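You operate a simulated robot arm through the tools that you are given. There is no shell and no other tool.

Carry out the task below with a simulated robot arm. There is one attempt and no reset: what you move stays moved.

Task
Bring the tilted cradle upright, lock it and shut both clamps on the plate.

Only the result counts: the job must be done as asked and must still hold three seconds after the hand-in. Knocking over, shifting, dropping, spilling or breaking anything else fails it.

Robot
A 7-joint arm with a two-finger parallel gripper, fixed in place. Base frame: the origin is at the foot of the arm, x ahead of it, y to its left, z up. Readings come in cm, degrees, newtons and seconds.
Its first joint turns from -166.0 to 166.0 degrees. Payload 3.43 kg.
The tool frame sits at the grasp point between the pads (the TCP): z along the fingers, y along the line on which they close. The tips reach 3.4 cm beyond it. Largest opening 12.8 cm; finger width 2.4, thickness 1.2; the body of the gripper, 4.8 by 13 cm, starts 9.6 cm behind the TCP.
Orientation is that of the tool frame in the base frame, as [roll, pitch, yaw] about the fixed x, y, z axes, in that order (R = Rz(yaw) Ry(pitch) Rx(roll)). With the fingers straight down and closing along the base's y, the tool's x points along the base's -x, its y along +y and its z along -z.

Tools
- The arm moves only by the tool arm_command. Its arguments are lists of equal length, an entry for each row: "claw": the opening in per cent of the stroke, from 0 (shut) to 100 (fully open); "translation": the shift along the base's x, y, z in cm, a list of three; "dr": the turn, a rotation vector about the base's x, y, z in degrees, a list of three. In form: {"claw": [claw, ...], "translation": [[tx, ty, tz], ...], "dr": [[wx, wy, wz], ...]}. A call has 1 to 20 rows; each row is the pose to reach, as a shift and turn from the pose commanded when the call began. Rows are played at 5 a second. More than 5 cm and 8.6 degrees between two rows, or a gripper value outside its range, and nothing of the call is played. A pose out of reach is approached as far as the arm can. The call stops where the force on the tool passes 50 N (or 10 N more than at its start, if that is more) or the arm is blocked; 0.2 s more then pass. The fingers move at their own pace (about 15.3 cm/s each) and stop on an object; they squeeze with about 36 N. The grip force told is the motor's: it shows also when the fingers shut on nothing. Time passes only in rows, and 0.2 s behind the last, so rows that repeat a pose let the fingers close. It gives the time, the measured TCP pose, the force on the tool (base axes), the opening and the grip force at its end, in the units of the frame above (readings bear some noise), with the torque about the TCP (base axes, N m) and any sound that the robot's microphone picked up.
- Cameras (640 x 400 px; columns grow to the right, rows downward): "scene" is fixed at [22.05, 50.17, 162.05]; the picture's right is [-0.85, -0.53, 0.00], its down [-0.29, 0.46, -0.84] and it looks along [0.45, -0.71, -0.54] (base axes); focal length 344 px, centre (320, 200). "wrist" rides on the gripper at [7.6, -1.1, -16] in the tool frame; the picture's right is [0.15, 0.99, 0.00], its down [-0.88, 0.13, -0.46] and it looks along [-0.45, 0.07, 0.89] (tool axes); focal length 234 px, centre (320, 200). There is no depth. A picture from a camera that has moved, and an enlarged one, comes with that camera's place and axes in the base frame and with its lens.
- snapshot(camera): a new picture of that camera. It takes no simulated time.
- close_up(camera, box): a new picture of the part [left, top, right, bottom] of that camera's present view, enlarged. It takes no simulated time.
- job_done(): hands the job in; it is judged then, once.

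Places have to be worked out from the pictures, the camera data and where the tool is seen. Open the gripper and draw the arm clear of the work before you hand the job in, unless the task says otherwise.

The tools are called after "Call:" by a JSON object that holds its "op" and its "data". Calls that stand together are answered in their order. arm_command: Moves the arm, as the interface text tells. Its arguments: {"type":"object","properties":{"claw":{"type":"array","items":{"type":"number"}},"translation":{"type":"array","items":{"type":"array","items":{"type":"number"}}},"dr":{"type":"array","items":{"type":"array","items":{"type":"number"}}}},"required":["claw","translation","dr"]} The other tools are called the same way: snapshot (camera) takes a picture; close_up (camera, box) takes an enlarged picture of a part of a camera's view; job_done () hands the job in.

At the start:

```text
time_s: 0.0
eef_pos: [47.91, -9.67, 119.3]
ee_rot: [-179.9, -0.1, -180.0]
force: [0.1, 0.0, 0.8]
moment: [0.0, 0.01, -0.02]
opening: 12.81
grip_force: 0.0
```

scene: 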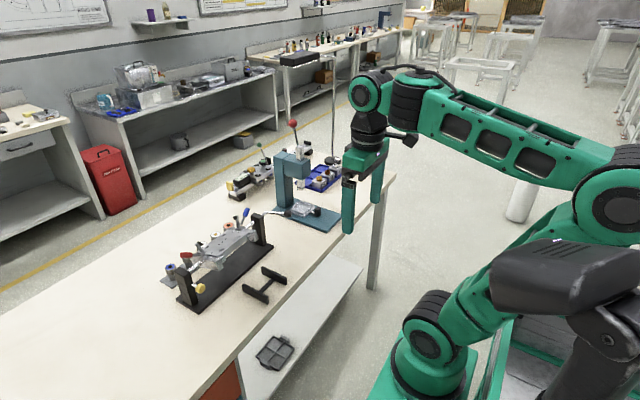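
wrist: 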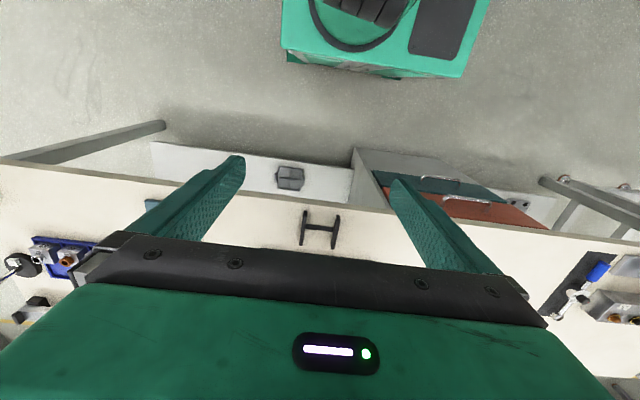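

The scene shows a dark trunnion frame with a tilted cradle at about the middle-left of the bench. I'll zoom in on it to see the parts.

Call:
{"op": "close_up", "data": {"camera": "scene", "box": [150, 190, 300, 310]}}

Call:
{"op": "close_up", "data": {"camera": "scene", "box": [200, 110, 400, 240]}}

Call:
{"op": "close_up", "data": {"camera": "wrist", "box": [500, 220, 640, 360]}}

```text
3.33 times, centred on (225, 250) of scene
camera zoom: at [22.05, 50.17, 162.05], right [-0.85, -0.53, 0.0], down [-0.29, 0.46, -0.84], along [0.45, -0.71, -0.54], focal length 1146 px, centre (637, 33)
```

zoom: 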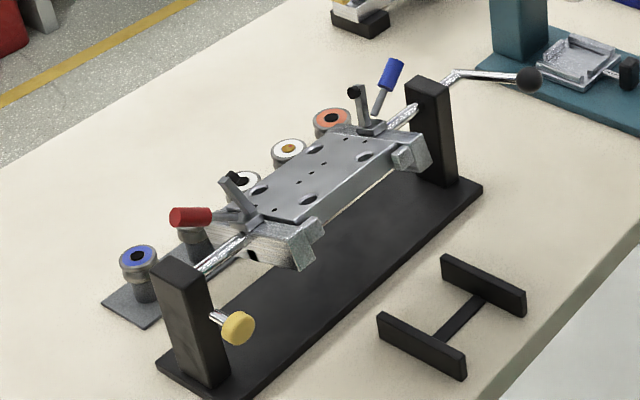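

```text
3.08 times, centred on (300, 175) of scene
camera zoom: at [22.05, 50.17, 162.05], right [-0.85, -0.53, 0.0], down [-0.29, 0.46, -0.84], along [0.45, -0.71, -0.54], focal length 1058 px, centre (382, 277)
```

zoom: 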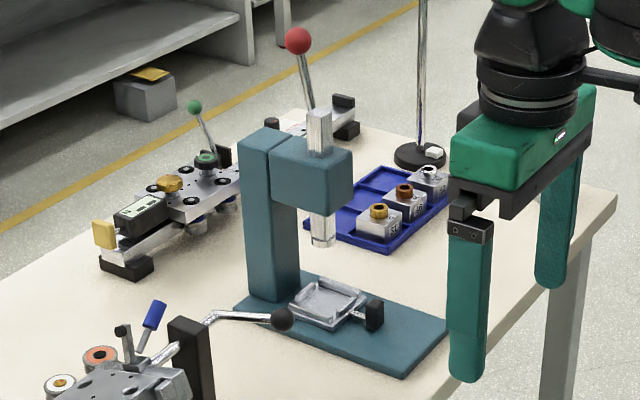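

```text
2.86 times, centred on (570, 290) of wrist
camera zoom: at [40.37, -10.6, 135.33], right [-0.15, 0.99, 0.0], down [0.88, 0.13, 0.45], along [0.45, 0.07, -0.89], focal length 669 px, centre (-394, -57)
```

zoom: 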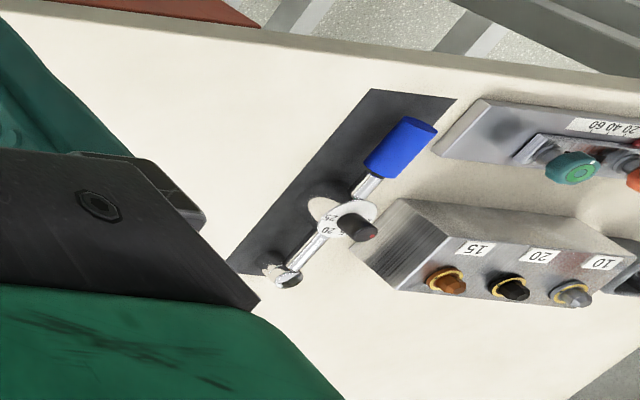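

The bench top seems to lie near z≈80, with the cradle frame's axis running roughly along y at x≈92, y from -22 to 13, post tops near z≈94. I'll move the gripper high over the cradle so the wrist camera can look down on it.

Call:
{"op": "arm_command", "data": {"claw": [100, 100, 100, 100, 100, 100, 100, 100, 100], "translation": [[4.5, 0.5, 1], [9, 1, 2], [13.5, 1.5, 3], [18, 2, 4], [22.5, 2.5, 5], [27, 3, 5.5], [31.5, 3.5, 5.5], [36, 4, 5.5], [38, 4.5, 5.5]], "dr": [[0, 0, 0], [0, 0, 0], [0, 0, 0], [0, 0, 0], [0, 0, 0], [0, 0, 0], [0, 0, 0], [0, 0, 0], [0, 0, 0]]}}

Call:
{"op": "snapshot", "data": {"camera": "wrist"}}

Call:
{"op": "snapshot", "data": {"camera": "scene"}}

```text
time_s: 2.0
eef_pos: [84.49, -5.09, 125.46]
ee_rot: [180.0, 0.7, 179.9]
force: [0.3, -0.5, -0.2]
moment: [-0.03, -0.07, 0.02]
opening: 12.79
grip_force: 0.1
```

```text
taken
camera wrist: at [76.72, -6.07, 141.29], right [-0.15, 0.99, 0.0], down [0.88, 0.13, 0.47], along [0.46, 0.07, -0.89], focal length 234 px, centre (320, 200)
```

wrist: 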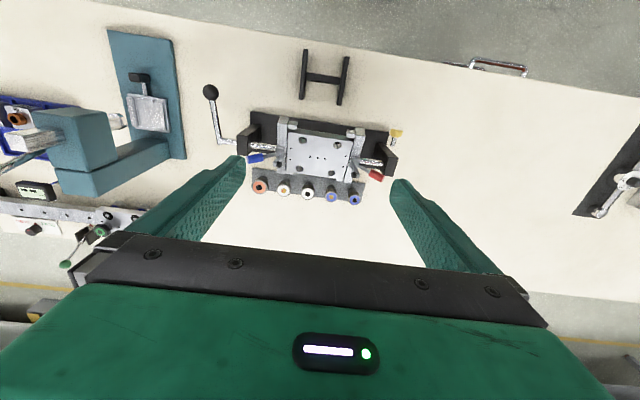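

```text
taken
```

scene: 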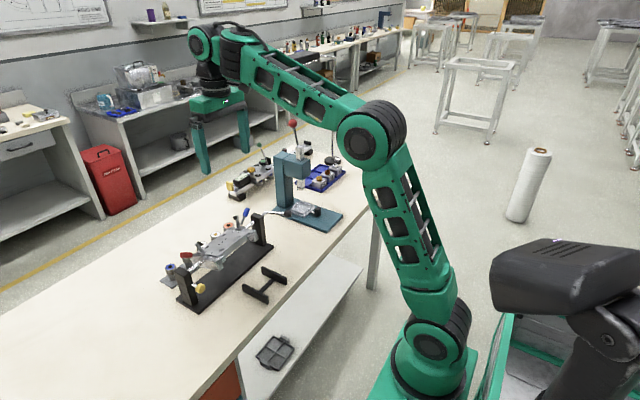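

A good overhead view now. I'll enlarge the cradle area in both cameras.

Call:
{"op": "close_up", "data": {"camera": "wrist", "box": [190, 70, 420, 214]}}

Call:
{"op": "close_up", "data": {"camera": "wrist", "box": [260, 110, 380, 185]}}

Call:
{"op": "close_up", "data": {"camera": "scene", "box": [190, 200, 270, 250]}}

Call:
{"op": "close_up", "data": {"camera": "scene", "box": [155, 245, 235, 295]}}

```text
2.78 times, centred on (305, 142) of wrist
camera zoom: at [76.72, -6.07, 141.29], right [-0.15, 0.99, 0.0], down [0.88, 0.13, 0.47], along [0.46, 0.07, -0.89], focal length 650 px, centre (362, 361)
```

zoom: 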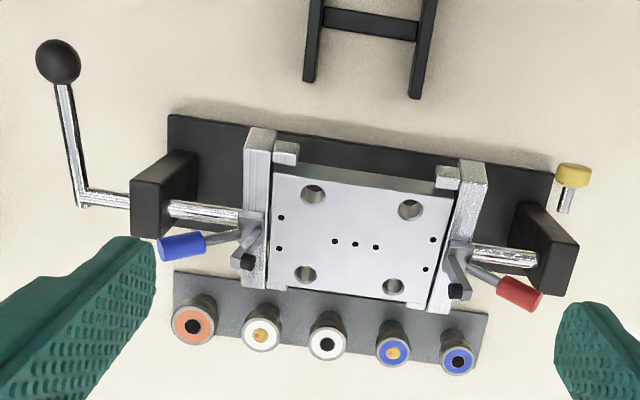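

```text
5.33 times, centred on (320, 148) of wrist
camera zoom: at [76.72, -6.07, 141.29], right [-0.15, 0.99, 0.0], down [0.88, 0.13, 0.47], along [0.46, 0.07, -0.89], focal length 1249 px, centre (320, 480)
```

zoom: 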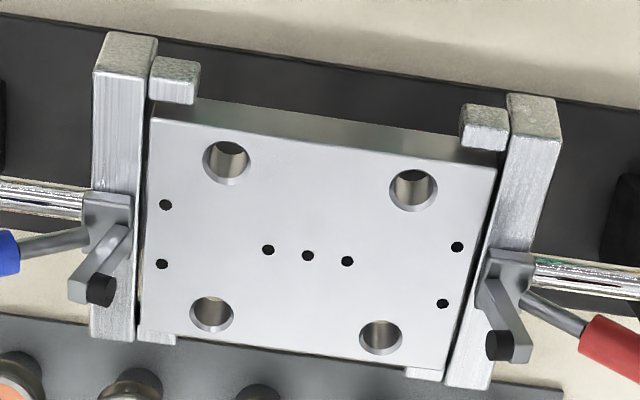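

```text
8.00 times, centred on (230, 225) of scene
camera zoom: at [22.05, 50.17, 162.05], right [-0.85, -0.53, 0.0], down [-0.29, 0.46, -0.84], along [0.45, -0.71, -0.54], focal length 2751 px, centre (1040, 0)
```

zoom: 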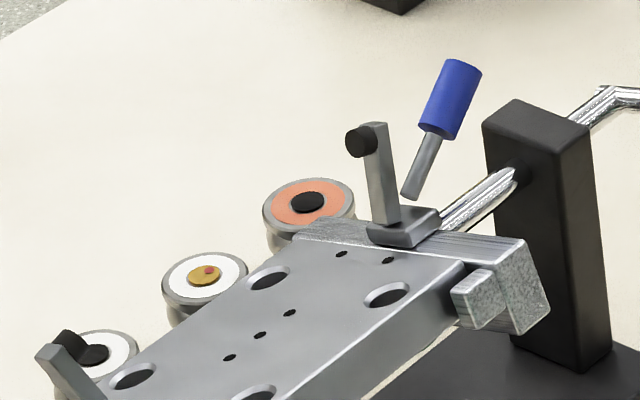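

```text
8.00 times, centred on (195, 270) of scene
camera zoom: at [22.05, 50.17, 162.05], right [-0.85, -0.53, 0.0], down [-0.29, 0.46, -0.84], along [0.45, -0.71, -0.54], focal length 2751 px, centre (1320, -360)
```

zoom: 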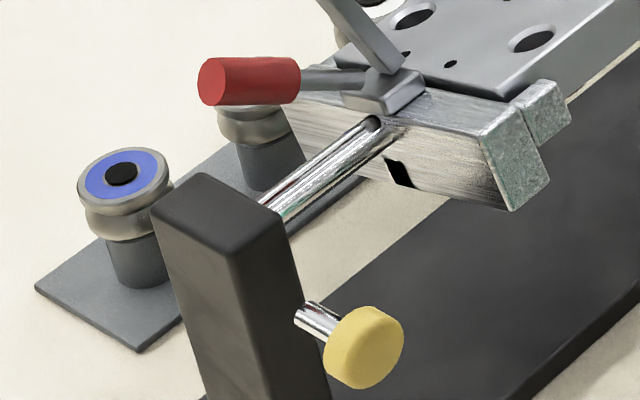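

The cradle looks tilted about 14° (robot-side edge up), with a crank at y≈-25, a yellow lock knob on the robot-side face of the +y post, and two toggle clamps (blue at -y, red at +y). I'll lower the camera for a nearer look.

Call:
{"op": "arm_command", "data": {"claw": [100, 100, 100], "translation": [[0, 0, -4.5], [0, 0, -9], [0, 0, -12]], "dr": [[0, 0, 0], [0, 0, 0], [0, 0, 0]]}}

Call:
{"op": "snapshot", "data": {"camera": "wrist"}}

Call:
{"op": "close_up", "data": {"camera": "wrist", "box": [160, 50, 320, 150]}}

Call:
{"op": "close_up", "data": {"camera": "wrist", "box": [290, 60, 450, 160]}}

```text
time_s: 2.8
eef_pos: [84.49, -5.14, 113.37]
ee_rot: [180.0, 0.7, 179.9]
force: [-0.8, -0.5, -0.1]
moment: [0.0, -0.05, 0.01]
opening: 12.79
grip_force: 0.0
```

```text
taken
camera wrist: at [76.71, -6.06, 129.27], right [-0.15, 0.99, 0.0], down [0.88, 0.13, 0.47], along [0.46, 0.07, -0.88], focal length 234 px, centre (320, 200)
```

wrist: 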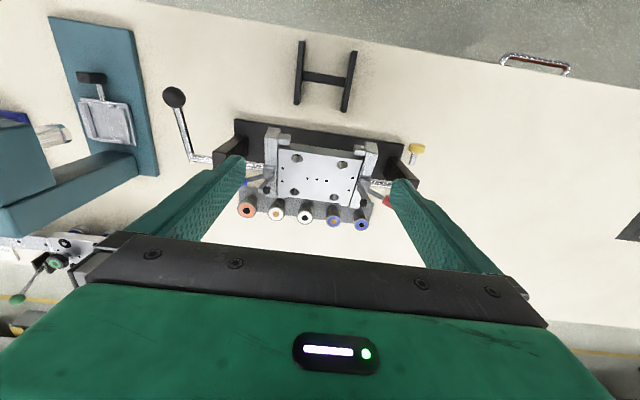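

```text
4.00 times, centred on (240, 100) of wrist
camera zoom: at [76.71, -6.06, 129.27], right [-0.15, 0.99, 0.0], down [0.88, 0.13, 0.47], along [0.46, 0.07, -0.88], focal length 937 px, centre (640, 600)
```

zoom: 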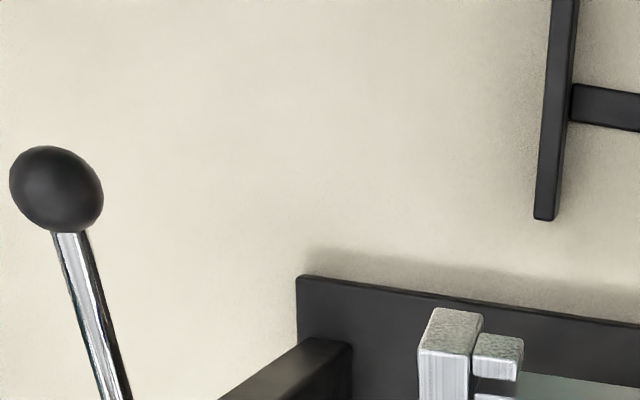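

```text
4.00 times, centred on (370, 110) of wrist
camera zoom: at [76.71, -6.06, 129.27], right [-0.15, 0.99, 0.0], down [0.88, 0.13, 0.47], along [0.46, 0.07, -0.88], focal length 937 px, centre (120, 560)
```

zoom: 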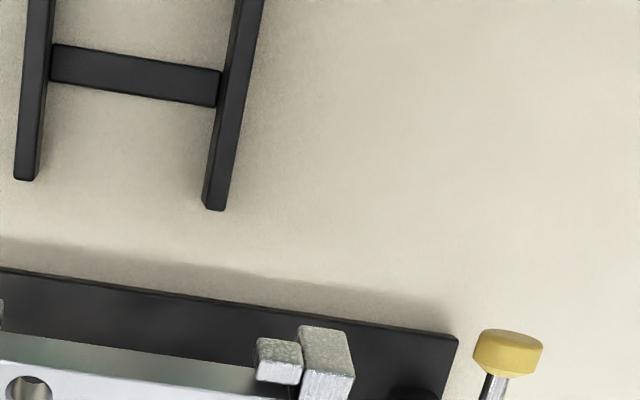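

The knob stands out from the post on the robot side. I'll pull back and tilt the tool forward so the wrist camera looks at the cradle from the front at a lower angle.

Call:
{"op": "arm_command", "data": {"claw": [100, 100, 100, 100, 100, 100, 100, 100], "translation": [[-2.5, 0, 0.5], [-5, 0, 0.5], [-7.5, 0, 0.5], [-10, 0, 0], [-12.5, 0, -0.5], [-15, 0, -1], [-17.5, 0, -1.5], [-17.5, 0, -2]], "dr": [[0, -7, 0], [0, -14, 0], [0, -21, 0], [0, -28, 0], [0, -35, 0], [0, -42, 0], [0, -49, 0], [0, -54, 0]]}}

Call:
{"op": "snapshot", "data": {"camera": "wrist"}}

Call:
{"op": "snapshot", "data": {"camera": "scene"}}

```text
time_s: 4.6
eef_pos: [66.9, -5.06, 111.34]
ee_rot: [-180.0, 54.8, 179.9]
force: [-0.5, 0.5, 0.5]
moment: [0.0, 0.0, -0.03]
opening: 12.78
grip_force: 0.1
```

```text
taken
camera wrist: at [49.52, -6.07, 114.43], right [-0.08, 0.99, -0.12], down [0.14, 0.13, 0.98], along [0.99, 0.07, -0.15], focal length 234 px, centre (320, 200)
```

wrist: 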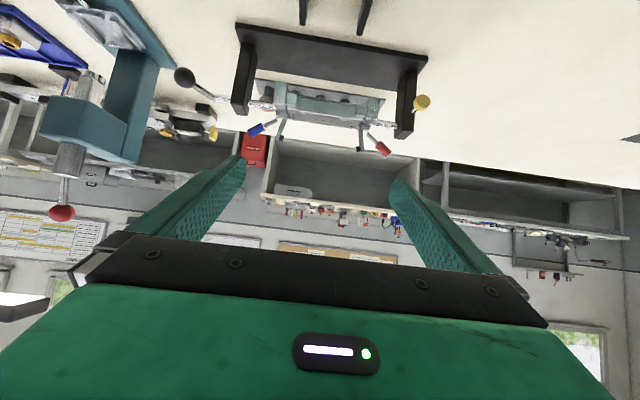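

```text
taken
```

scene: 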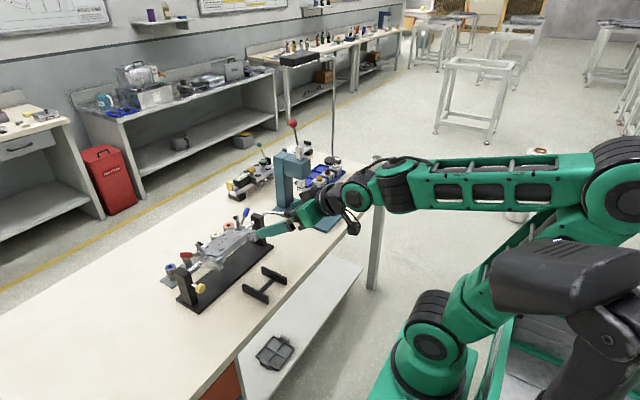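

The front view (upside-down) shows the whole fixture. I'll enlarge it.

Call:
{"op": "close_up", "data": {"camera": "wrist", "box": [230, 50, 342, 160]}}

Call:
{"op": "close_up", "data": {"camera": "wrist", "box": [340, 50, 450, 160]}}

Call:
{"op": "close_up", "data": {"camera": "wrist", "box": [160, 40, 290, 150]}}

```text
3.64 times, centred on (286, 105) of wrist
camera zoom: at [49.52, -6.07, 114.43], right [-0.08, 0.99, -0.12], down [0.14, 0.13, 0.98], along [0.99, 0.07, -0.15], focal length 852 px, centre (444, 546)
```

zoom: 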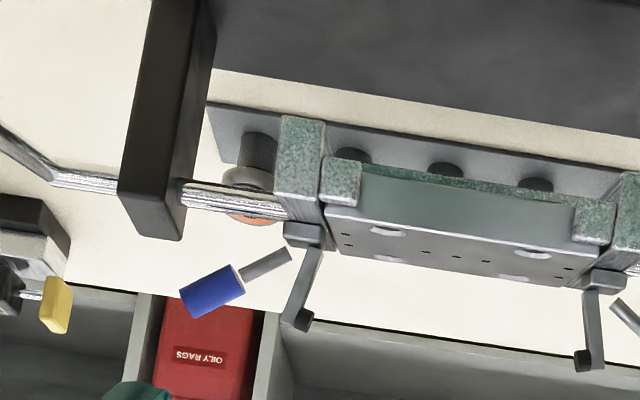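

```text
3.64 times, centred on (395, 105) of wrist
camera zoom: at [49.52, -6.07, 114.43], right [-0.08, 0.99, -0.12], down [0.14, 0.13, 0.98], along [0.99, 0.07, -0.15], focal length 852 px, centre (47, 546)
```

zoom: 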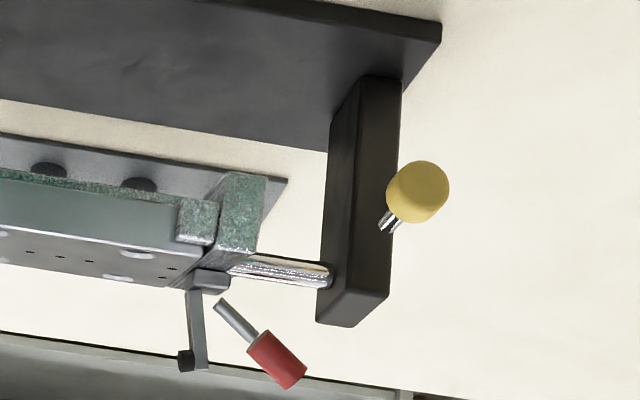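

```text
3.64 times, centred on (225, 95) of wrist
camera zoom: at [49.52, -6.07, 114.43], right [-0.08, 0.99, -0.12], down [0.14, 0.13, 0.98], along [0.99, 0.07, -0.15], focal length 852 px, centre (666, 582)
```

zoom: 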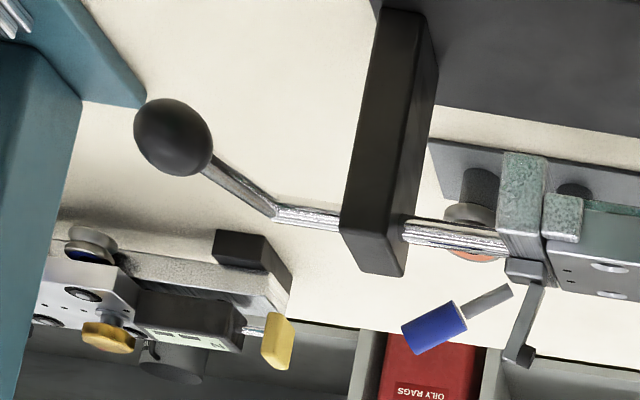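

From triangulation: the rotation axis runs at about x 91.8, z 91.6. The crank ball sits at (82.0, -25.25, 94.4), so the crank arm is about 15° above horizontal, matching the ~14° tilt. I'll go tool-down above the ball.

Call:
{"op": "arm_command", "data": {"claw": [100, 100, 100, 100, 100, 100, 100, 100, 100, 100], "translation": [[0, -3, 0], [0, -6, 0], [1, -9, 0], [3, -12, 0], [5, -15, 0], [8, -18, 0], [11, -20.2, -1], [15.1, -20.2, -2], [15.1, -20.2, -4], [15.1, -20.2, -4]], "dr": [[0, 8, 0], [0, 16, 0], [0, 24, 0], [0, 32, 0], [0, 40, 0], [0, 48, 0], [0, 54.5, 0], [0, 54.5, 0], [0, 54.5, 0], [0, 54.5, 0]]}}

Call:
{"op": "snapshot", "data": {"camera": "wrist"}}

Call:
{"op": "close_up", "data": {"camera": "scene", "box": [180, 150, 340, 250]}}

```text
time_s: 6.8
eef_pos: [82.04, -25.48, 107.35]
ee_rot: [179.9, 0.2, 180.0]
force: [0.4, -0.1, -0.1]
moment: [0.01, 0.03, 0.0]
opening: 12.8
grip_force: 0.0
```

```text
taken
camera wrist: at [74.34, -26.36, 123.28], right [-0.15, 0.99, 0.0], down [0.88, 0.13, 0.46], along [0.45, 0.07, -0.89], focal length 234 px, centre (320, 200)
```

wrist: 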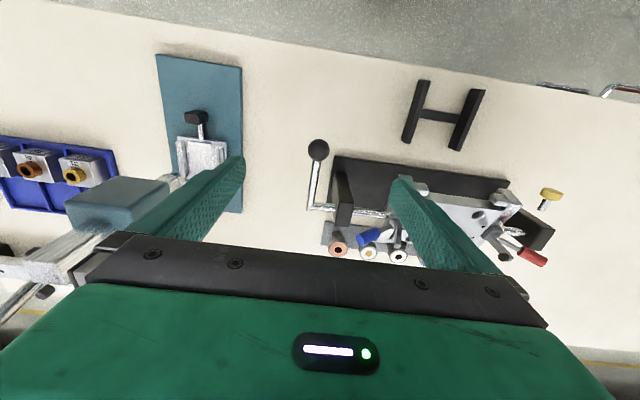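

```text
4.00 times, centred on (260, 200) of scene
camera zoom: at [22.05, 50.17, 162.05], right [-0.85, -0.53, 0.0], down [-0.29, 0.46, -0.84], along [0.45, -0.71, -0.54], focal length 1376 px, centre (560, 200)
```

zoom: 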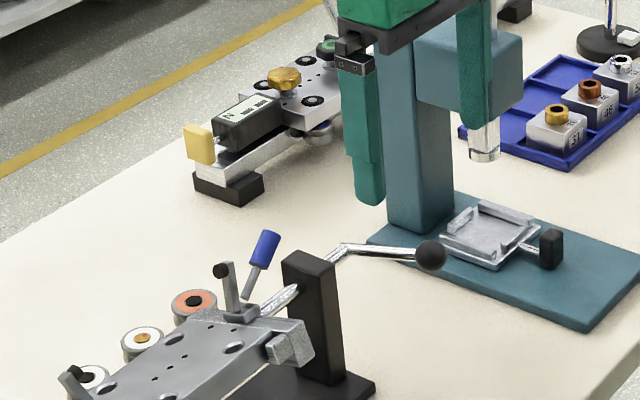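

The ball projects to (82.0, -25.4), right beneath the TCP. I'll descend to its height and then close on it gently.

Call:
{"op": "arm_command", "data": {"claw": [70, 60, 60, 60, 60], "translation": [[0, 0.1, -3.3], [0, 0.1, -6.6], [0, 0.1, -9.9], [0, 0.1, -12.6], [0, 0.1, -12.8]], "dr": [[0, 0, 0], [0, 0, 0], [0, 0, 0], [0, 0, 0], [0, 0, 0]]}}

Call:
{"op": "snapshot", "data": {"camera": "wrist"}}

Call:
{"op": "close_up", "data": {"camera": "scene", "box": [180, 150, 340, 250]}}

```text
time_s: 8.0
eef_pos: [81.99, -25.26, 94.54]
ee_rot: [180.0, 0.2, 180.0]
force: [0.4, 0.2, -0.5]
moment: [0.01, -0.01, 0.04]
opening: 7.69
grip_force: 0.0
```

```text
taken
camera wrist: at [74.34, -26.25, 110.5], right [-0.15, 0.99, 0.0], down [0.88, 0.13, 0.46], along [0.45, 0.07, -0.89], focal length 234 px, centre (320, 200)
```

wrist: 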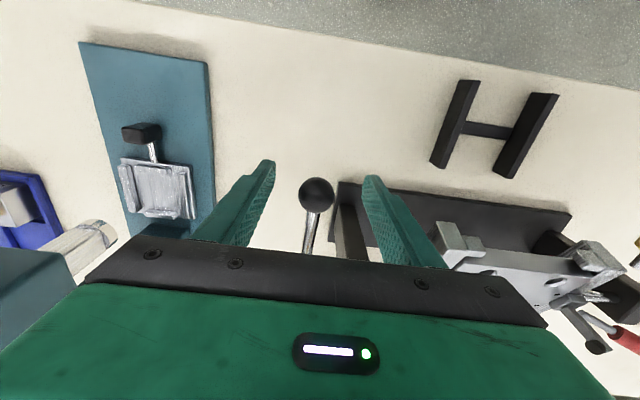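

```text
4.00 times, centred on (260, 200) of scene
camera zoom: at [22.05, 50.17, 162.05], right [-0.85, -0.53, 0.0], down [-0.29, 0.46, -0.84], along [0.45, -0.71, -0.54], focal length 1376 px, centre (560, 200)
```

zoom: 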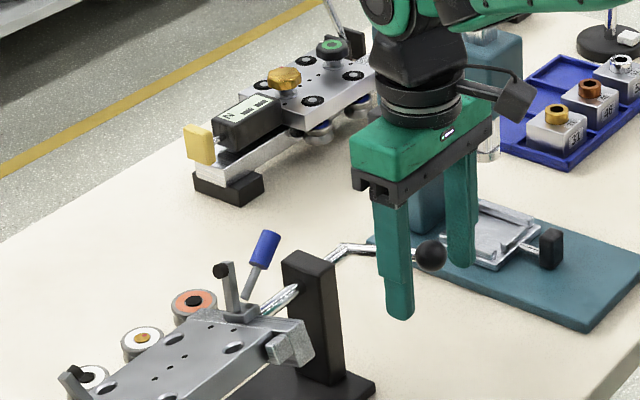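

The ball is centred between the pads. I'll close on it.

Call:
{"op": "arm_command", "data": {"claw": [40, 20, 0, 0, 0], "translation": [[0, 0, 0], [0, 0, 0], [0, 0, 0], [0, 0, 0], [0, 0, 0]], "dr": [[0, 0, 0], [0, 0, 0], [0, 0, 0], [0, 0, 0], [0, 0, 0]]}}

Call:
{"op": "close_up", "data": {"camera": "wrist", "box": [240, 120, 640, 370]}}

```text
time_s: 9.2
eef_pos: [82.02, -25.57, 94.56]
ee_rot: [180.0, 0.2, 179.7]
force: [4.3, -25.8, -1.0]
moment: [-0.1, -0.02, -0.15]
opening: 2.74
grip_force: 45.4
```

```text
1.60 times, centred on (440, 245) of wrist
camera zoom: at [74.33, -26.45, 110.52], right [-0.14, 0.99, 0.0], down [0.88, 0.13, 0.46], along [0.45, 0.06, -0.89], focal length 375 px, centre (128, 128)
```

zoom: 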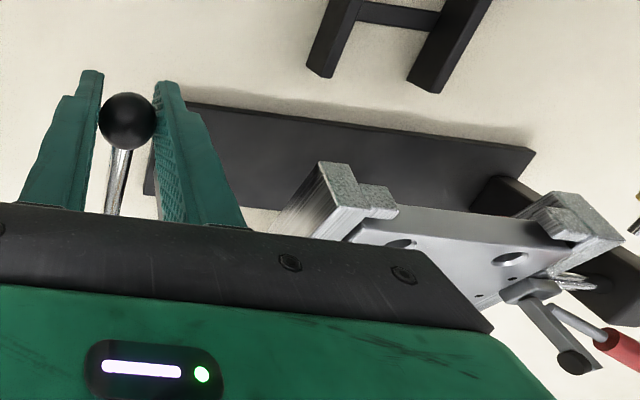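

Gripped, opening 2.74 cm, with a 26 N side force because the ball sits about 0.3 cm further to -y. I'll correct y and start turning down the arc in small steps, watching the force.

Call:
{"op": "arm_command", "data": {"claw": [0, 0, 0, 0, 0, 0], "translation": [[0, -0.2, 0], [0, -0.4, 0], [-0.08, -0.4, -0.32], [-0.16, -0.4, -0.64], [-0.2, -0.4, -0.9], [-0.2, -0.4, -0.9]], "dr": [[0, 0, 0], [0, 0, 0], [0, 0, 0], [0, 0, 0], [0, 0, 0], [0, 0, 0]]}}

Call:
{"op": "close_up", "data": {"camera": "wrist", "box": [240, 120, 640, 370]}}

Call:
{"op": "close_up", "data": {"camera": "scene", "box": [150, 190, 310, 310]}}

```text
time_s: 10.6
eef_pos: [81.86, -25.51, 93.71]
ee_rot: [179.9, 0.2, -179.9]
force: [-1.7, 4.6, 12.9]
moment: [0.0, -1.27, 0.02]
opening: 2.75
grip_force: 45.0
```

```text
1.60 times, centred on (440, 245) of wrist
camera zoom: at [74.17, -26.53, 109.69], right [-0.15, 0.99, 0.0], down [0.88, 0.13, 0.46], along [0.45, 0.07, -0.89], focal length 375 px, centre (128, 128)
```

zoom: 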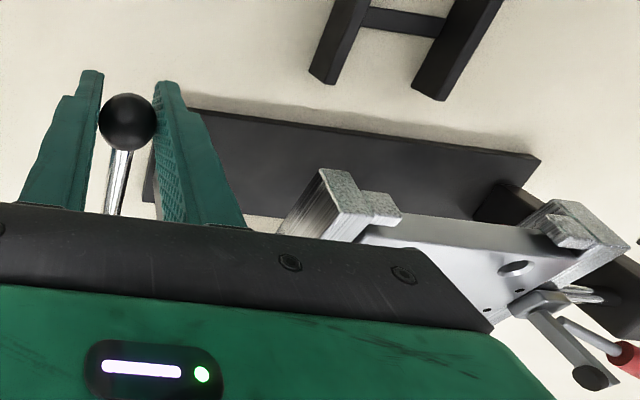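

```text
3.33 times, centred on (230, 250) of scene
camera zoom: at [22.05, 50.17, 162.05], right [-0.85, -0.53, 0.0], down [-0.29, 0.46, -0.84], along [0.45, -0.71, -0.54], focal length 1146 px, centre (620, 33)
```

zoom: 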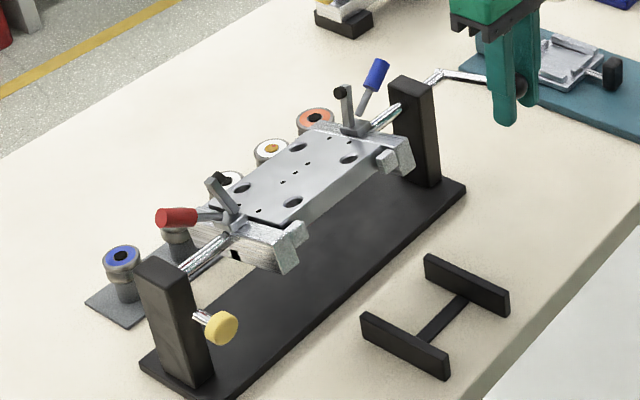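

The crank moves smoothly (about 13 N of friction) and the cradle follows. I continue down the arc to about 3° short of level.

Call:
{"op": "arm_command", "data": {"claw": [0, 0, 0, 0, 0], "translation": [[-0.05, 0, -0.35], [-0.09, 0, -0.7], [-0.12, 0, -1.05], [-0.15, 0, -1.3], [-0.15, 0, -1.3]], "dr": [[0, 0, 0], [0, 0, 0], [0, 0, 0], [0, 0, 0], [0, 0, 0]]}}

Call:
{"op": "close_up", "data": {"camera": "scene", "box": [150, 190, 310, 310]}}

Call:
{"op": "close_up", "data": {"camera": "scene", "box": [155, 235, 235, 285]}}

Call:
{"op": "snapshot", "data": {"camera": "wrist"}}

```text
time_s: 11.8
eef_pos: [81.7, -25.57, 92.46]
ee_rot: [-179.9, 0.2, -180.0]
force: [0.4, 11.6, 9.8]
moment: [-0.02, -1.16, 0.07]
opening: 2.77
grip_force: 45.0
```

```text
3.33 times, centred on (230, 250) of scene
camera zoom: at [22.05, 50.17, 162.05], right [-0.85, -0.53, 0.0], down [-0.29, 0.46, -0.84], along [0.45, -0.71, -0.54], focal length 1146 px, centre (620, 33)
```

zoom: 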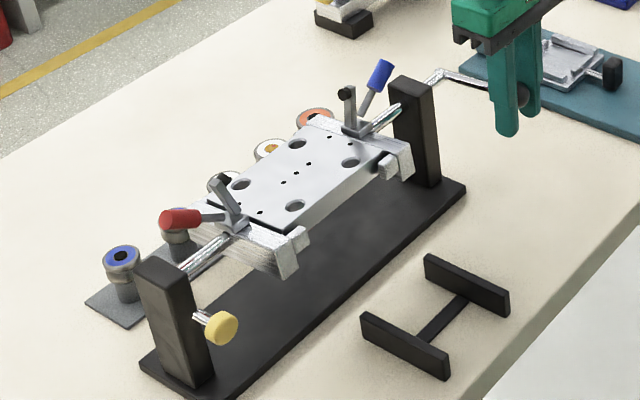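

```text
8.00 times, centred on (195, 260) of scene
camera zoom: at [22.05, 50.17, 162.05], right [-0.85, -0.53, 0.0], down [-0.29, 0.46, -0.84], along [0.45, -0.71, -0.54], focal length 2751 px, centre (1320, -280)
```

zoom: 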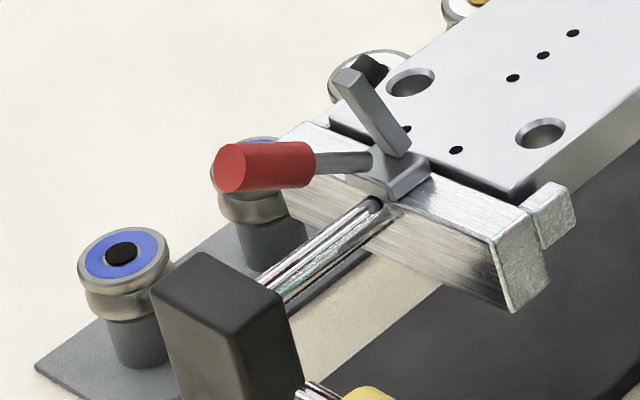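

```text
taken
camera wrist: at [74.02, -26.52, 108.38], right [-0.15, 0.99, 0.0], down [0.88, 0.13, 0.46], along [0.45, 0.07, -0.89], focal length 234 px, centre (320, 200)
```

wrist: 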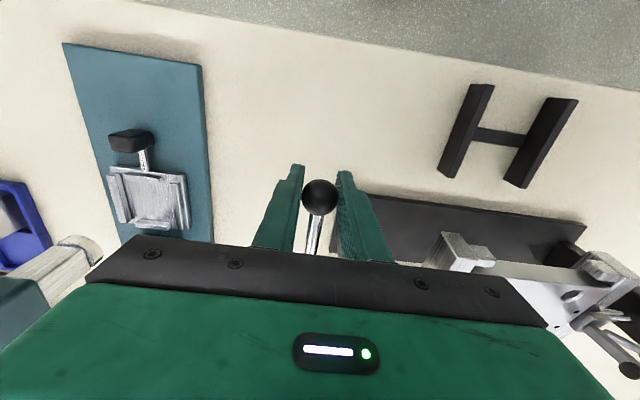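

About 4° of tilt remains (plate side edge slope 0.41 against 0.51 for a level line), matching the crank elevation of ~3.6°. I lower the ball another 0.65 cm.

Call:
{"op": "arm_command", "data": {"claw": [0, 0, 0, 0], "translation": [[-0.01, 0, -0.25], [-0.02, 0, -0.5], [-0.02, 0, -0.68], [-0.02, 0, -0.68]], "dr": [[0, 0, 0], [0, 0, 0], [0, 0, 0], [0, 0, 0]]}}

Call:
{"op": "close_up", "data": {"camera": "scene", "box": [175, 235, 239, 275]}}

Call:
{"op": "close_up", "data": {"camera": "scene", "box": [200, 200, 264, 240]}}

Call:
{"op": "close_up", "data": {"camera": "wrist", "box": [400, 170, 640, 320]}}

```text
time_s: 12.8
eef_pos: [81.62, -25.58, 91.82]
ee_rot: [-180.0, 0.2, 180.0]
force: [1.4, 15.5, 10.8]
moment: [-0.03, -1.26, 0.04]
opening: 2.74
grip_force: 45.2
```

```text
10.00 times, centred on (207, 255) of scene
camera zoom: at [22.05, 50.17, 162.05], right [-0.85, -0.53, 0.0], down [-0.29, 0.46, -0.84], along [0.45, -0.71, -0.54], focal length 3439 px, centre (1450, -350)
```

zoom: 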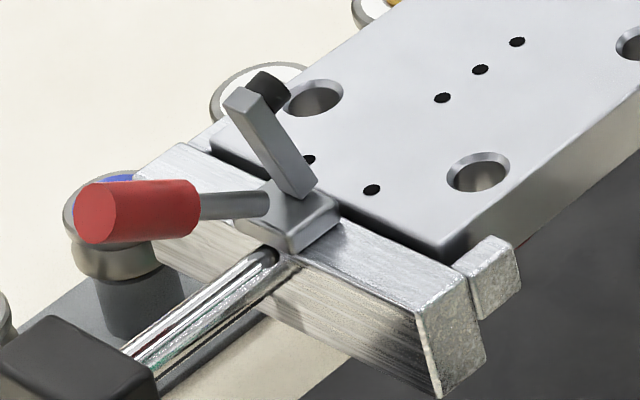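

```text
10.00 times, centred on (232, 220) of scene
camera zoom: at [22.05, 50.17, 162.05], right [-0.85, -0.53, 0.0], down [-0.29, 0.46, -0.84], along [0.45, -0.71, -0.54], focal length 3439 px, centre (1200, 0)
```

zoom: 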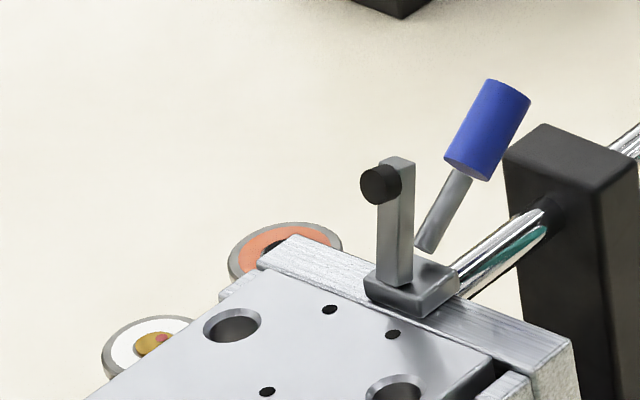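

```text
2.67 times, centred on (520, 245) of wrist
camera zoom: at [73.97, -26.52, 107.73], right [-0.15, 0.99, 0.0], down [0.88, 0.13, 0.46], along [0.45, 0.07, -0.89], focal length 624 px, centre (-213, 80)
```

zoom: 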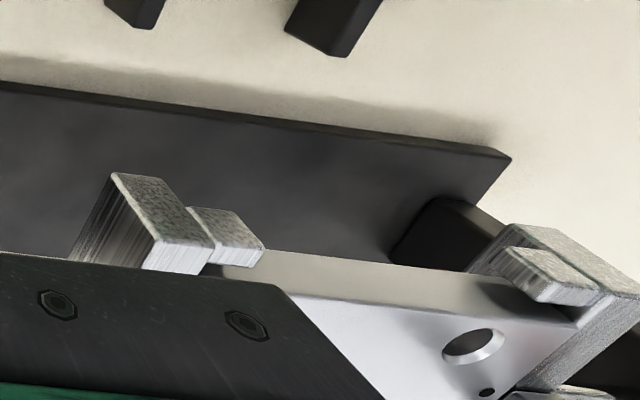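

Still gripped; the bars look nearly level but I want a better measure, so I take tighter enlargements to compare the bar edges against the post and base edges.

Call:
{"op": "close_up", "data": {"camera": "scene", "box": [222, 218, 262, 243]}}

Call:
{"op": "close_up", "data": {"camera": "scene", "box": [184, 245, 224, 270]}}

Call:
{"op": "close_up", "data": {"camera": "scene", "box": [160, 255, 224, 295]}}

Call:
{"op": "close_up", "data": {"camera": "scene", "box": [240, 205, 280, 230]}}

```text
16.00 times, centred on (242, 230) of scene
camera zoom: at [22.05, 50.17, 162.05], right [-0.85, -0.53, 0.0], down [-0.29, 0.46, -0.84], along [0.45, -0.71, -0.54], focal length 5503 px, centre (1568, -288)
```

zoom: 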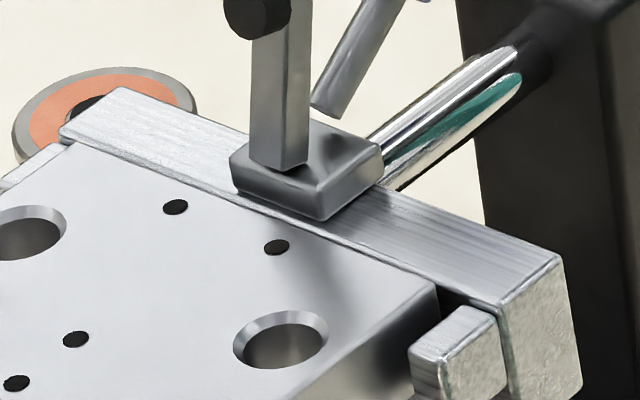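

```text
16.00 times, centred on (204, 258) of scene
camera zoom: at [22.05, 50.17, 162.05], right [-0.85, -0.53, 0.0], down [-0.29, 0.46, -0.84], along [0.45, -0.71, -0.54], focal length 5503 px, centre (2176, -720)
```

zoom: 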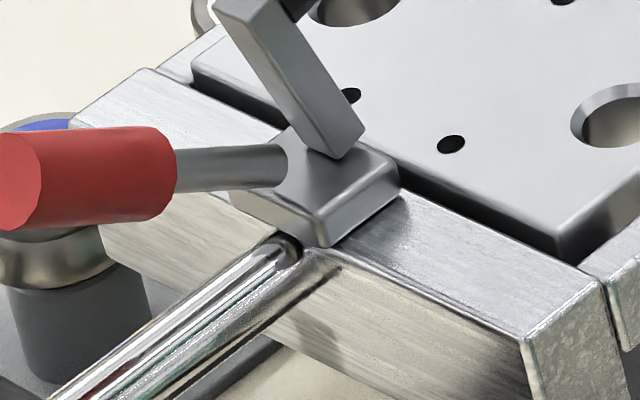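

```text
10.00 times, centred on (192, 275) of scene
camera zoom: at [22.05, 50.17, 162.05], right [-0.85, -0.53, 0.0], down [-0.29, 0.46, -0.84], along [0.45, -0.71, -0.54], focal length 3439 px, centre (1600, -550)
```

zoom: 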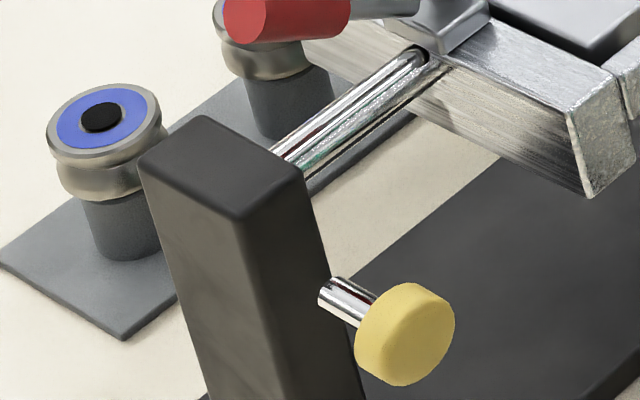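

```text
16.00 times, centred on (260, 218) of scene
camera zoom: at [22.05, 50.17, 162.05], right [-0.85, -0.53, 0.0], down [-0.29, 0.46, -0.84], along [0.45, -0.71, -0.54], focal length 5503 px, centre (1280, -80)
```

zoom: 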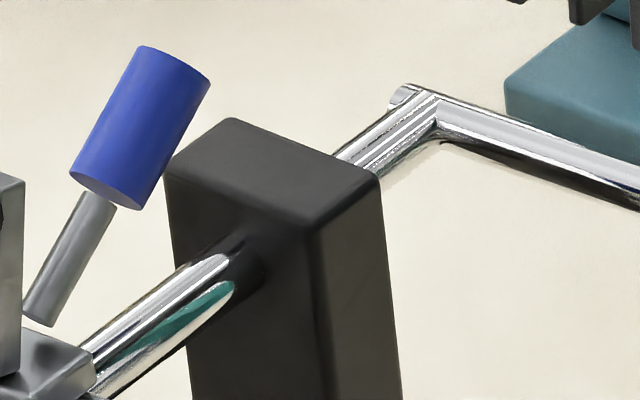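

The blue-side bar edge slope is 0.385 against ~0.435 for a level line, so about 2.5° of tilt remains. I lower the ball a further 0.43 cm.

Call:
{"op": "arm_command", "data": {"claw": [0, 0, 0], "translation": [[0, 0, -0.22], [0.01, 0, -0.43], [0.01, 0, -0.43]], "dr": [[0, 0, 0], [0, 0, 0], [0, 0, 0]]}}

Call:
{"op": "close_up", "data": {"camera": "scene", "box": [222, 218, 262, 243]}}

Call:
{"op": "close_up", "data": {"camera": "scene", "box": [184, 245, 224, 270]}}

Call:
{"op": "close_up", "data": {"camera": "scene", "box": [240, 205, 280, 230]}}

```text
time_s: 13.6
eef_pos: [81.6, -25.55, 91.41]
ee_rot: [-180.0, 0.0, 179.9]
force: [-4.3, 18.4, 12.1]
moment: [-0.03, -1.2, 0.04]
opening: 2.77
grip_force: 45.4
```

```text
16.00 times, centred on (242, 230) of scene
camera zoom: at [22.05, 50.17, 162.05], right [-0.85, -0.53, 0.0], down [-0.29, 0.46, -0.84], along [0.45, -0.71, -0.54], focal length 5503 px, centre (1568, -288)
```

zoom: 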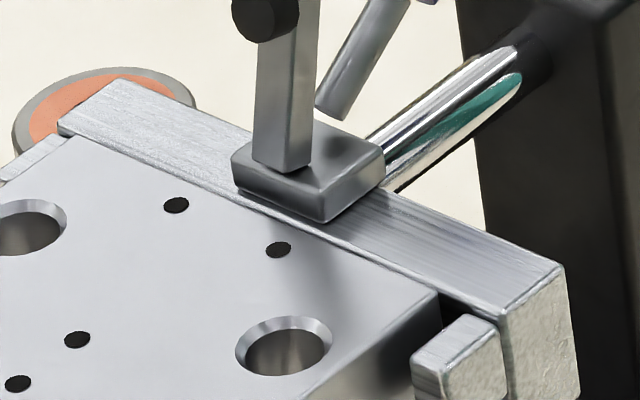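

```text
16.00 times, centred on (204, 258) of scene
camera zoom: at [22.05, 50.17, 162.05], right [-0.85, -0.53, 0.0], down [-0.29, 0.46, -0.84], along [0.45, -0.71, -0.54], focal length 5503 px, centre (2176, -720)
```

zoom: 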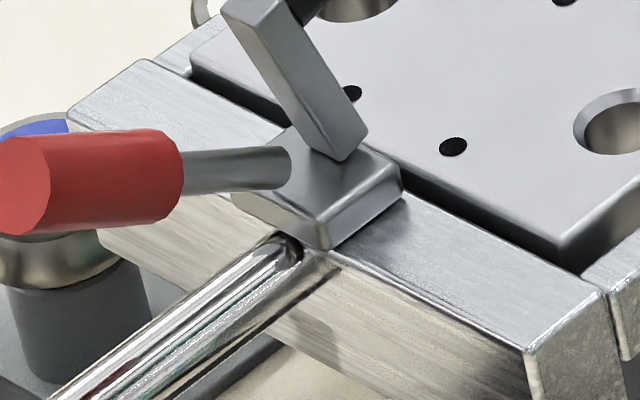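

```text
16.00 times, centred on (260, 218) of scene
camera zoom: at [22.05, 50.17, 162.05], right [-0.85, -0.53, 0.0], down [-0.29, 0.46, -0.84], along [0.45, -0.71, -0.54], focal length 5503 px, centre (1280, -80)
```

zoom: 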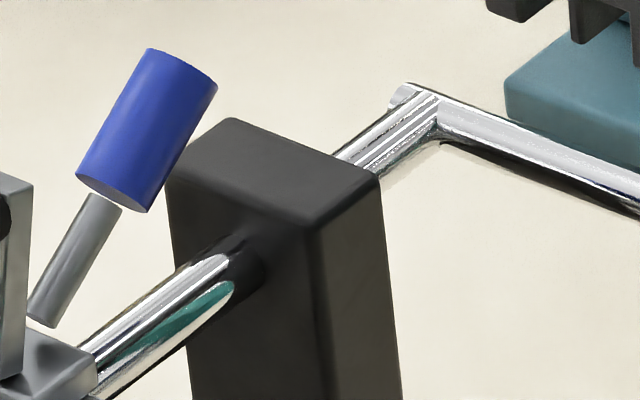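

Now slopes are blue 0.416 (level 0.425–0.435) and red 0.513 (level 0.50–0.513), so the cradle is level within about 1°. I open the gripper and retreat straight up to see whether it stays.

Call:
{"op": "arm_command", "data": {"claw": [25, 60, 80, 80, 80, 80, 80, 80], "translation": [[0, 0.2, 0], [0, 0.2, 0], [0, 0.2, 0], [0, 0.2, 3], [0, 0.2, 7], [0, 0.2, 11], [0, 0.2, 15], [0, 0.2, 18]], "dr": [[0, 0, 0], [0, 0, 0], [0, 0, 0], [0, 0, 0], [0, 0, 0], [0, 0, 0], [0, 0, 0], [0, 0, 0]]}}

Call:
{"op": "close_up", "data": {"camera": "scene", "box": [222, 218, 262, 243]}}

Call:
{"op": "close_up", "data": {"camera": "scene", "box": [184, 245, 224, 270]}}

Call:
{"op": "snapshot", "data": {"camera": "wrist"}}

```text
time_s: 15.4
eef_pos: [81.57, -25.5, 109.42]
ee_rot: [-180.0, 0.1, 179.9]
force: [1.0, 0.6, -0.2]
moment: [0.01, 0.01, 0.03]
opening: 10.23
grip_force: 0.0
```

```text
16.00 times, centred on (242, 230) of scene
camera zoom: at [22.05, 50.17, 162.05], right [-0.85, -0.53, 0.0], down [-0.29, 0.46, -0.84], along [0.45, -0.71, -0.54], focal length 5503 px, centre (1568, -288)
```

zoom: 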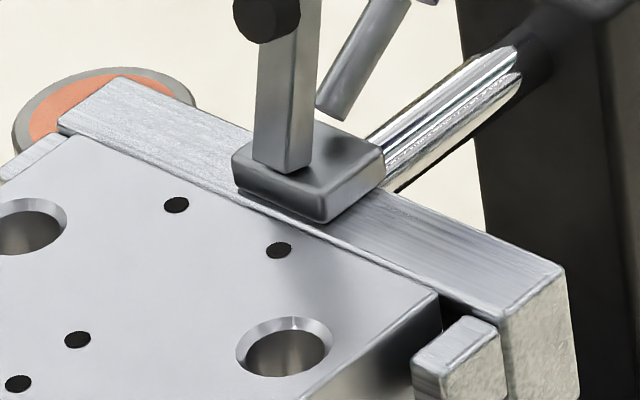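

```text
16.00 times, centred on (204, 258) of scene
camera zoom: at [22.05, 50.17, 162.05], right [-0.85, -0.53, 0.0], down [-0.29, 0.46, -0.84], along [0.45, -0.71, -0.54], focal length 5503 px, centre (2176, -720)
```

zoom: 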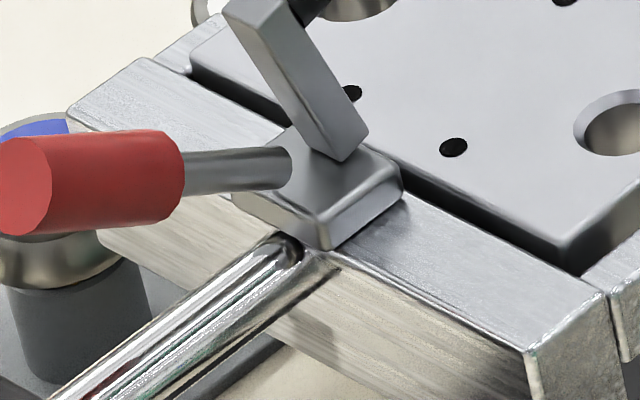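

```text
taken
camera wrist: at [74.06, -26.47, 125.32], right [-0.14, 0.99, 0.0], down [0.88, 0.13, 0.46], along [0.45, 0.07, -0.89], focal length 234 px, centre (320, 200)
```

wrist: 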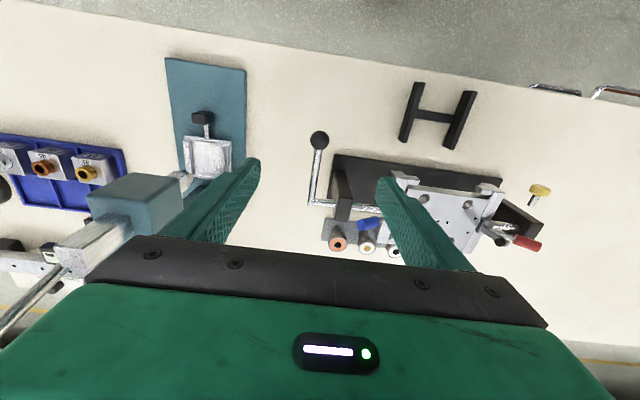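

The cradle stays level after release. Next I go to the lock knob: I move over in front of it with fingers closed and look closely.

Call:
{"op": "arm_command", "data": {"claw": [60, 40, 20, 0, 0, 0, 0, 0, 0], "translation": [[-2, 4.5, 0], [-4, 9, 0], [-6, 13.5, 0], [-6, 18, 0], [-6, 22.5, 0], [-6, 27, 0], [-6, 31.5, 0], [-6, 36, 0], [-6, 37, 0]], "dr": [[0, 0, 0], [0, 0, 0], [0, 0, 0], [0, 0, 0], [0, 0, 0], [0, 0, 0], [0, 0, 0], [0, 0, 0], [0, 0, 0]]}}

Call:
{"op": "snapshot", "data": {"camera": "wrist"}}

Call:
{"op": "close_up", "data": {"camera": "wrist", "box": [200, 110, 360, 230]}}

Call:
{"op": "snapshot", "data": {"camera": "scene"}}

```text
time_s: 17.4
eef_pos: [75.73, 11.45, 109.37]
ee_rot: [179.9, 0.2, 179.9]
force: [-0.3, -1.2, 0.2]
moment: [0.05, 0.05, -0.01]
opening: 0.0
grip_force: 32.7
```

```text
taken
camera wrist: at [68.07, 10.57, 125.26], right [-0.14, 0.99, 0.0], down [0.88, 0.13, 0.46], along [0.45, 0.07, -0.89], focal length 234 px, centre (320, 200)
```

wrist: 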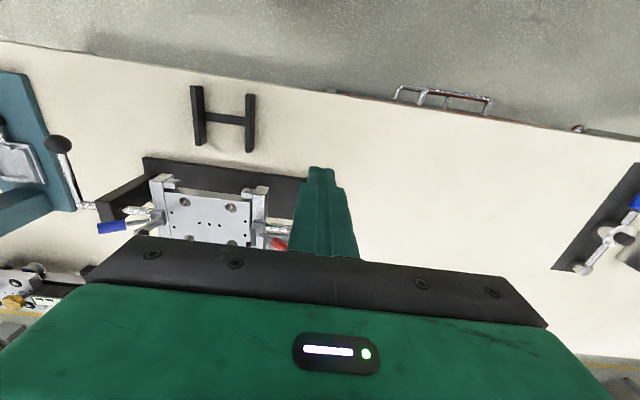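

```text
3.33 times, centred on (280, 170) of wrist
camera zoom: at [68.07, 10.57, 125.26], right [-0.14, 0.99, 0.0], down [0.88, 0.13, 0.46], along [0.45, 0.07, -0.89], focal length 781 px, centre (453, 300)
```

zoom: 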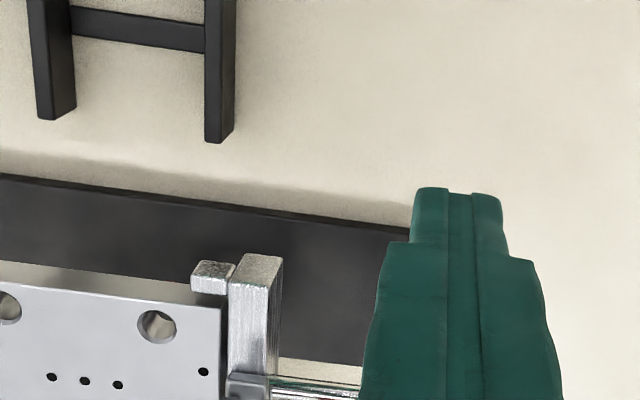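

```text
taken
```

scene: 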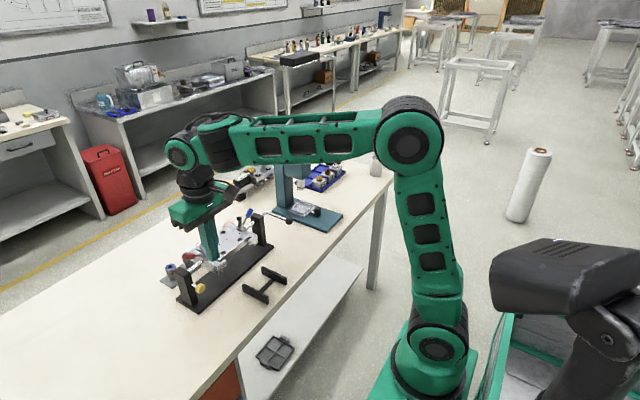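

The closed fingers hide the knob; I open the gripper here to get a clear look at it.

Call:
{"op": "arm_command", "data": {"claw": [50, 100, 100], "translation": [[0, 0, 0], [0, 0, 0], [0, 0, 0]], "dr": [[0, 0, 0], [0, 0, 0], [0, 0, 0]]}}

Call:
{"op": "close_up", "data": {"camera": "wrist", "box": [220, 130, 400, 242]}}

Call:
{"op": "close_up", "data": {"camera": "wrist", "box": [260, 180, 360, 242]}}

```text
time_s: 18.2
eef_pos: [75.67, 11.5, 109.28]
ee_rot: [180.0, 0.2, 180.0]
force: [0.2, 0.4, 0.2]
moment: [0.02, -0.01, 0.0]
opening: 12.8
grip_force: 0.1
```

```text
3.56 times, centred on (310, 186) of wrist
camera zoom: at [68.07, 10.54, 125.26], right [-0.15, 0.99, 0.0], down [0.88, 0.13, 0.46], along [0.45, 0.07, -0.89], focal length 833 px, centre (356, 250)
```

zoom: 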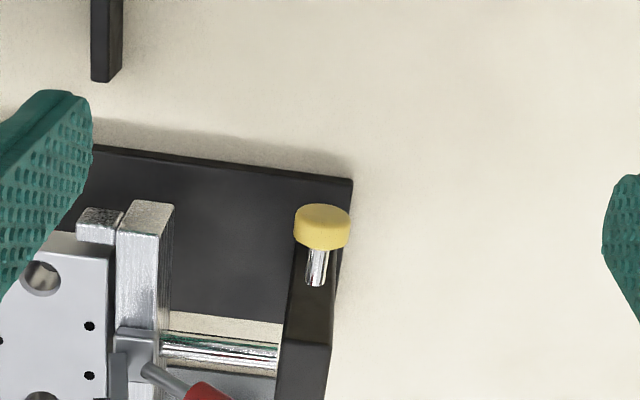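

```text
6.40 times, centred on (310, 211) of wrist
camera zoom: at [68.07, 10.54, 125.26], right [-0.15, 0.99, 0.0], down [0.88, 0.13, 0.46], along [0.45, 0.07, -0.89], focal length 1499 px, centre (384, 130)
```

zoom: 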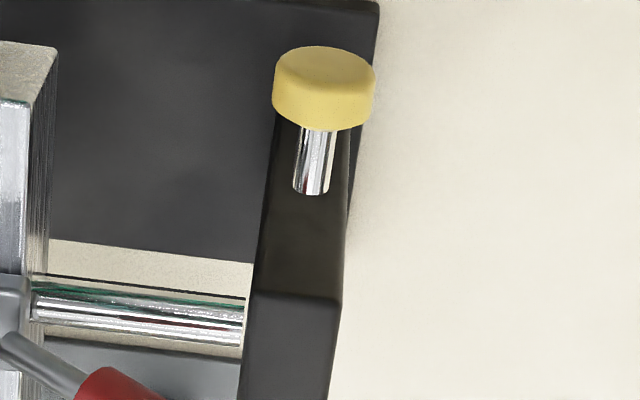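

The knob head sits at about (84.9, 11.6, 90), rod along x going into the post face at x≈88. I close the fingers and descend in front of it at x≈77.

Call:
{"op": "arm_command", "data": {"claw": [50, 0, 0, 0, 0, 0, 0], "translation": [[0.5, 0.1, 0], [1, 0.1, -3], [1.3, 0.1, -7.5], [1.3, 0.1, -12], [1.3, 0.1, -16], [1.3, 0.1, -17.8], [1.3, 0.1, -17.8]], "dr": [[0, 0, 0], [0, 0, 0], [0, 0, 0], [0, 0, 0], [0, 0, 0], [0, 0, 0], [0, 0, 0]]}}

Call:
{"op": "close_up", "data": {"camera": "scene", "box": [150, 235, 246, 295]}}

Call:
{"op": "snapshot", "data": {"camera": "wrist"}}

```text
time_s: 19.8
eef_pos: [76.9, 11.53, 91.46]
ee_rot: [180.0, 0.2, 180.0]
force: [-0.7, -0.8, 0.0]
moment: [-0.02, 0.01, -0.01]
opening: 0.0
grip_force: 32.9
```

```text
6.67 times, centred on (198, 265) of scene
camera zoom: at [22.05, 50.17, 162.05], right [-0.85, -0.53, 0.0], down [-0.29, 0.46, -0.84], along [0.45, -0.71, -0.54], focal length 2293 px, centre (1133, -233)
```

zoom: 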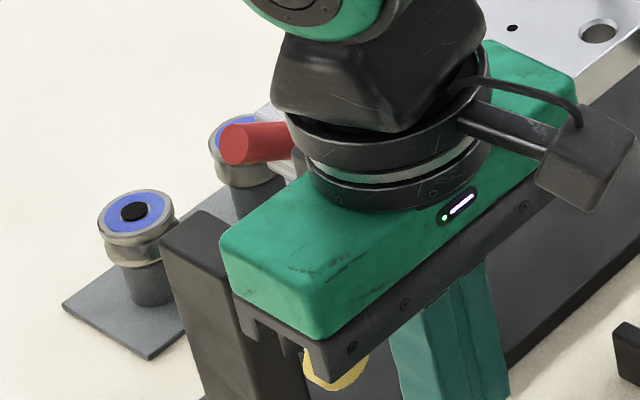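

```text
taken
camera wrist: at [69.34, 10.59, 107.4], right [-0.15, 0.99, 0.0], down [0.88, 0.13, 0.46], along [0.45, 0.07, -0.89], focal length 234 px, centre (320, 200)
```

wrist: 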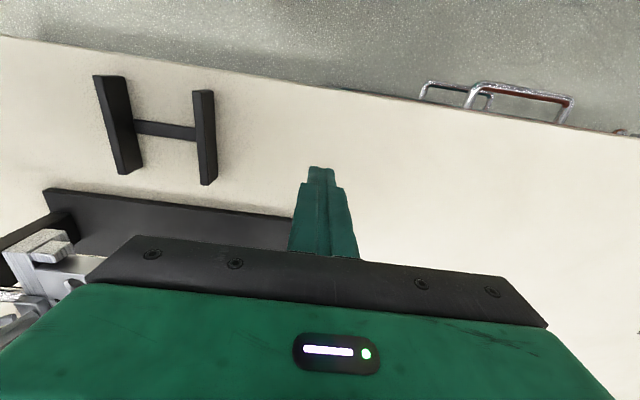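

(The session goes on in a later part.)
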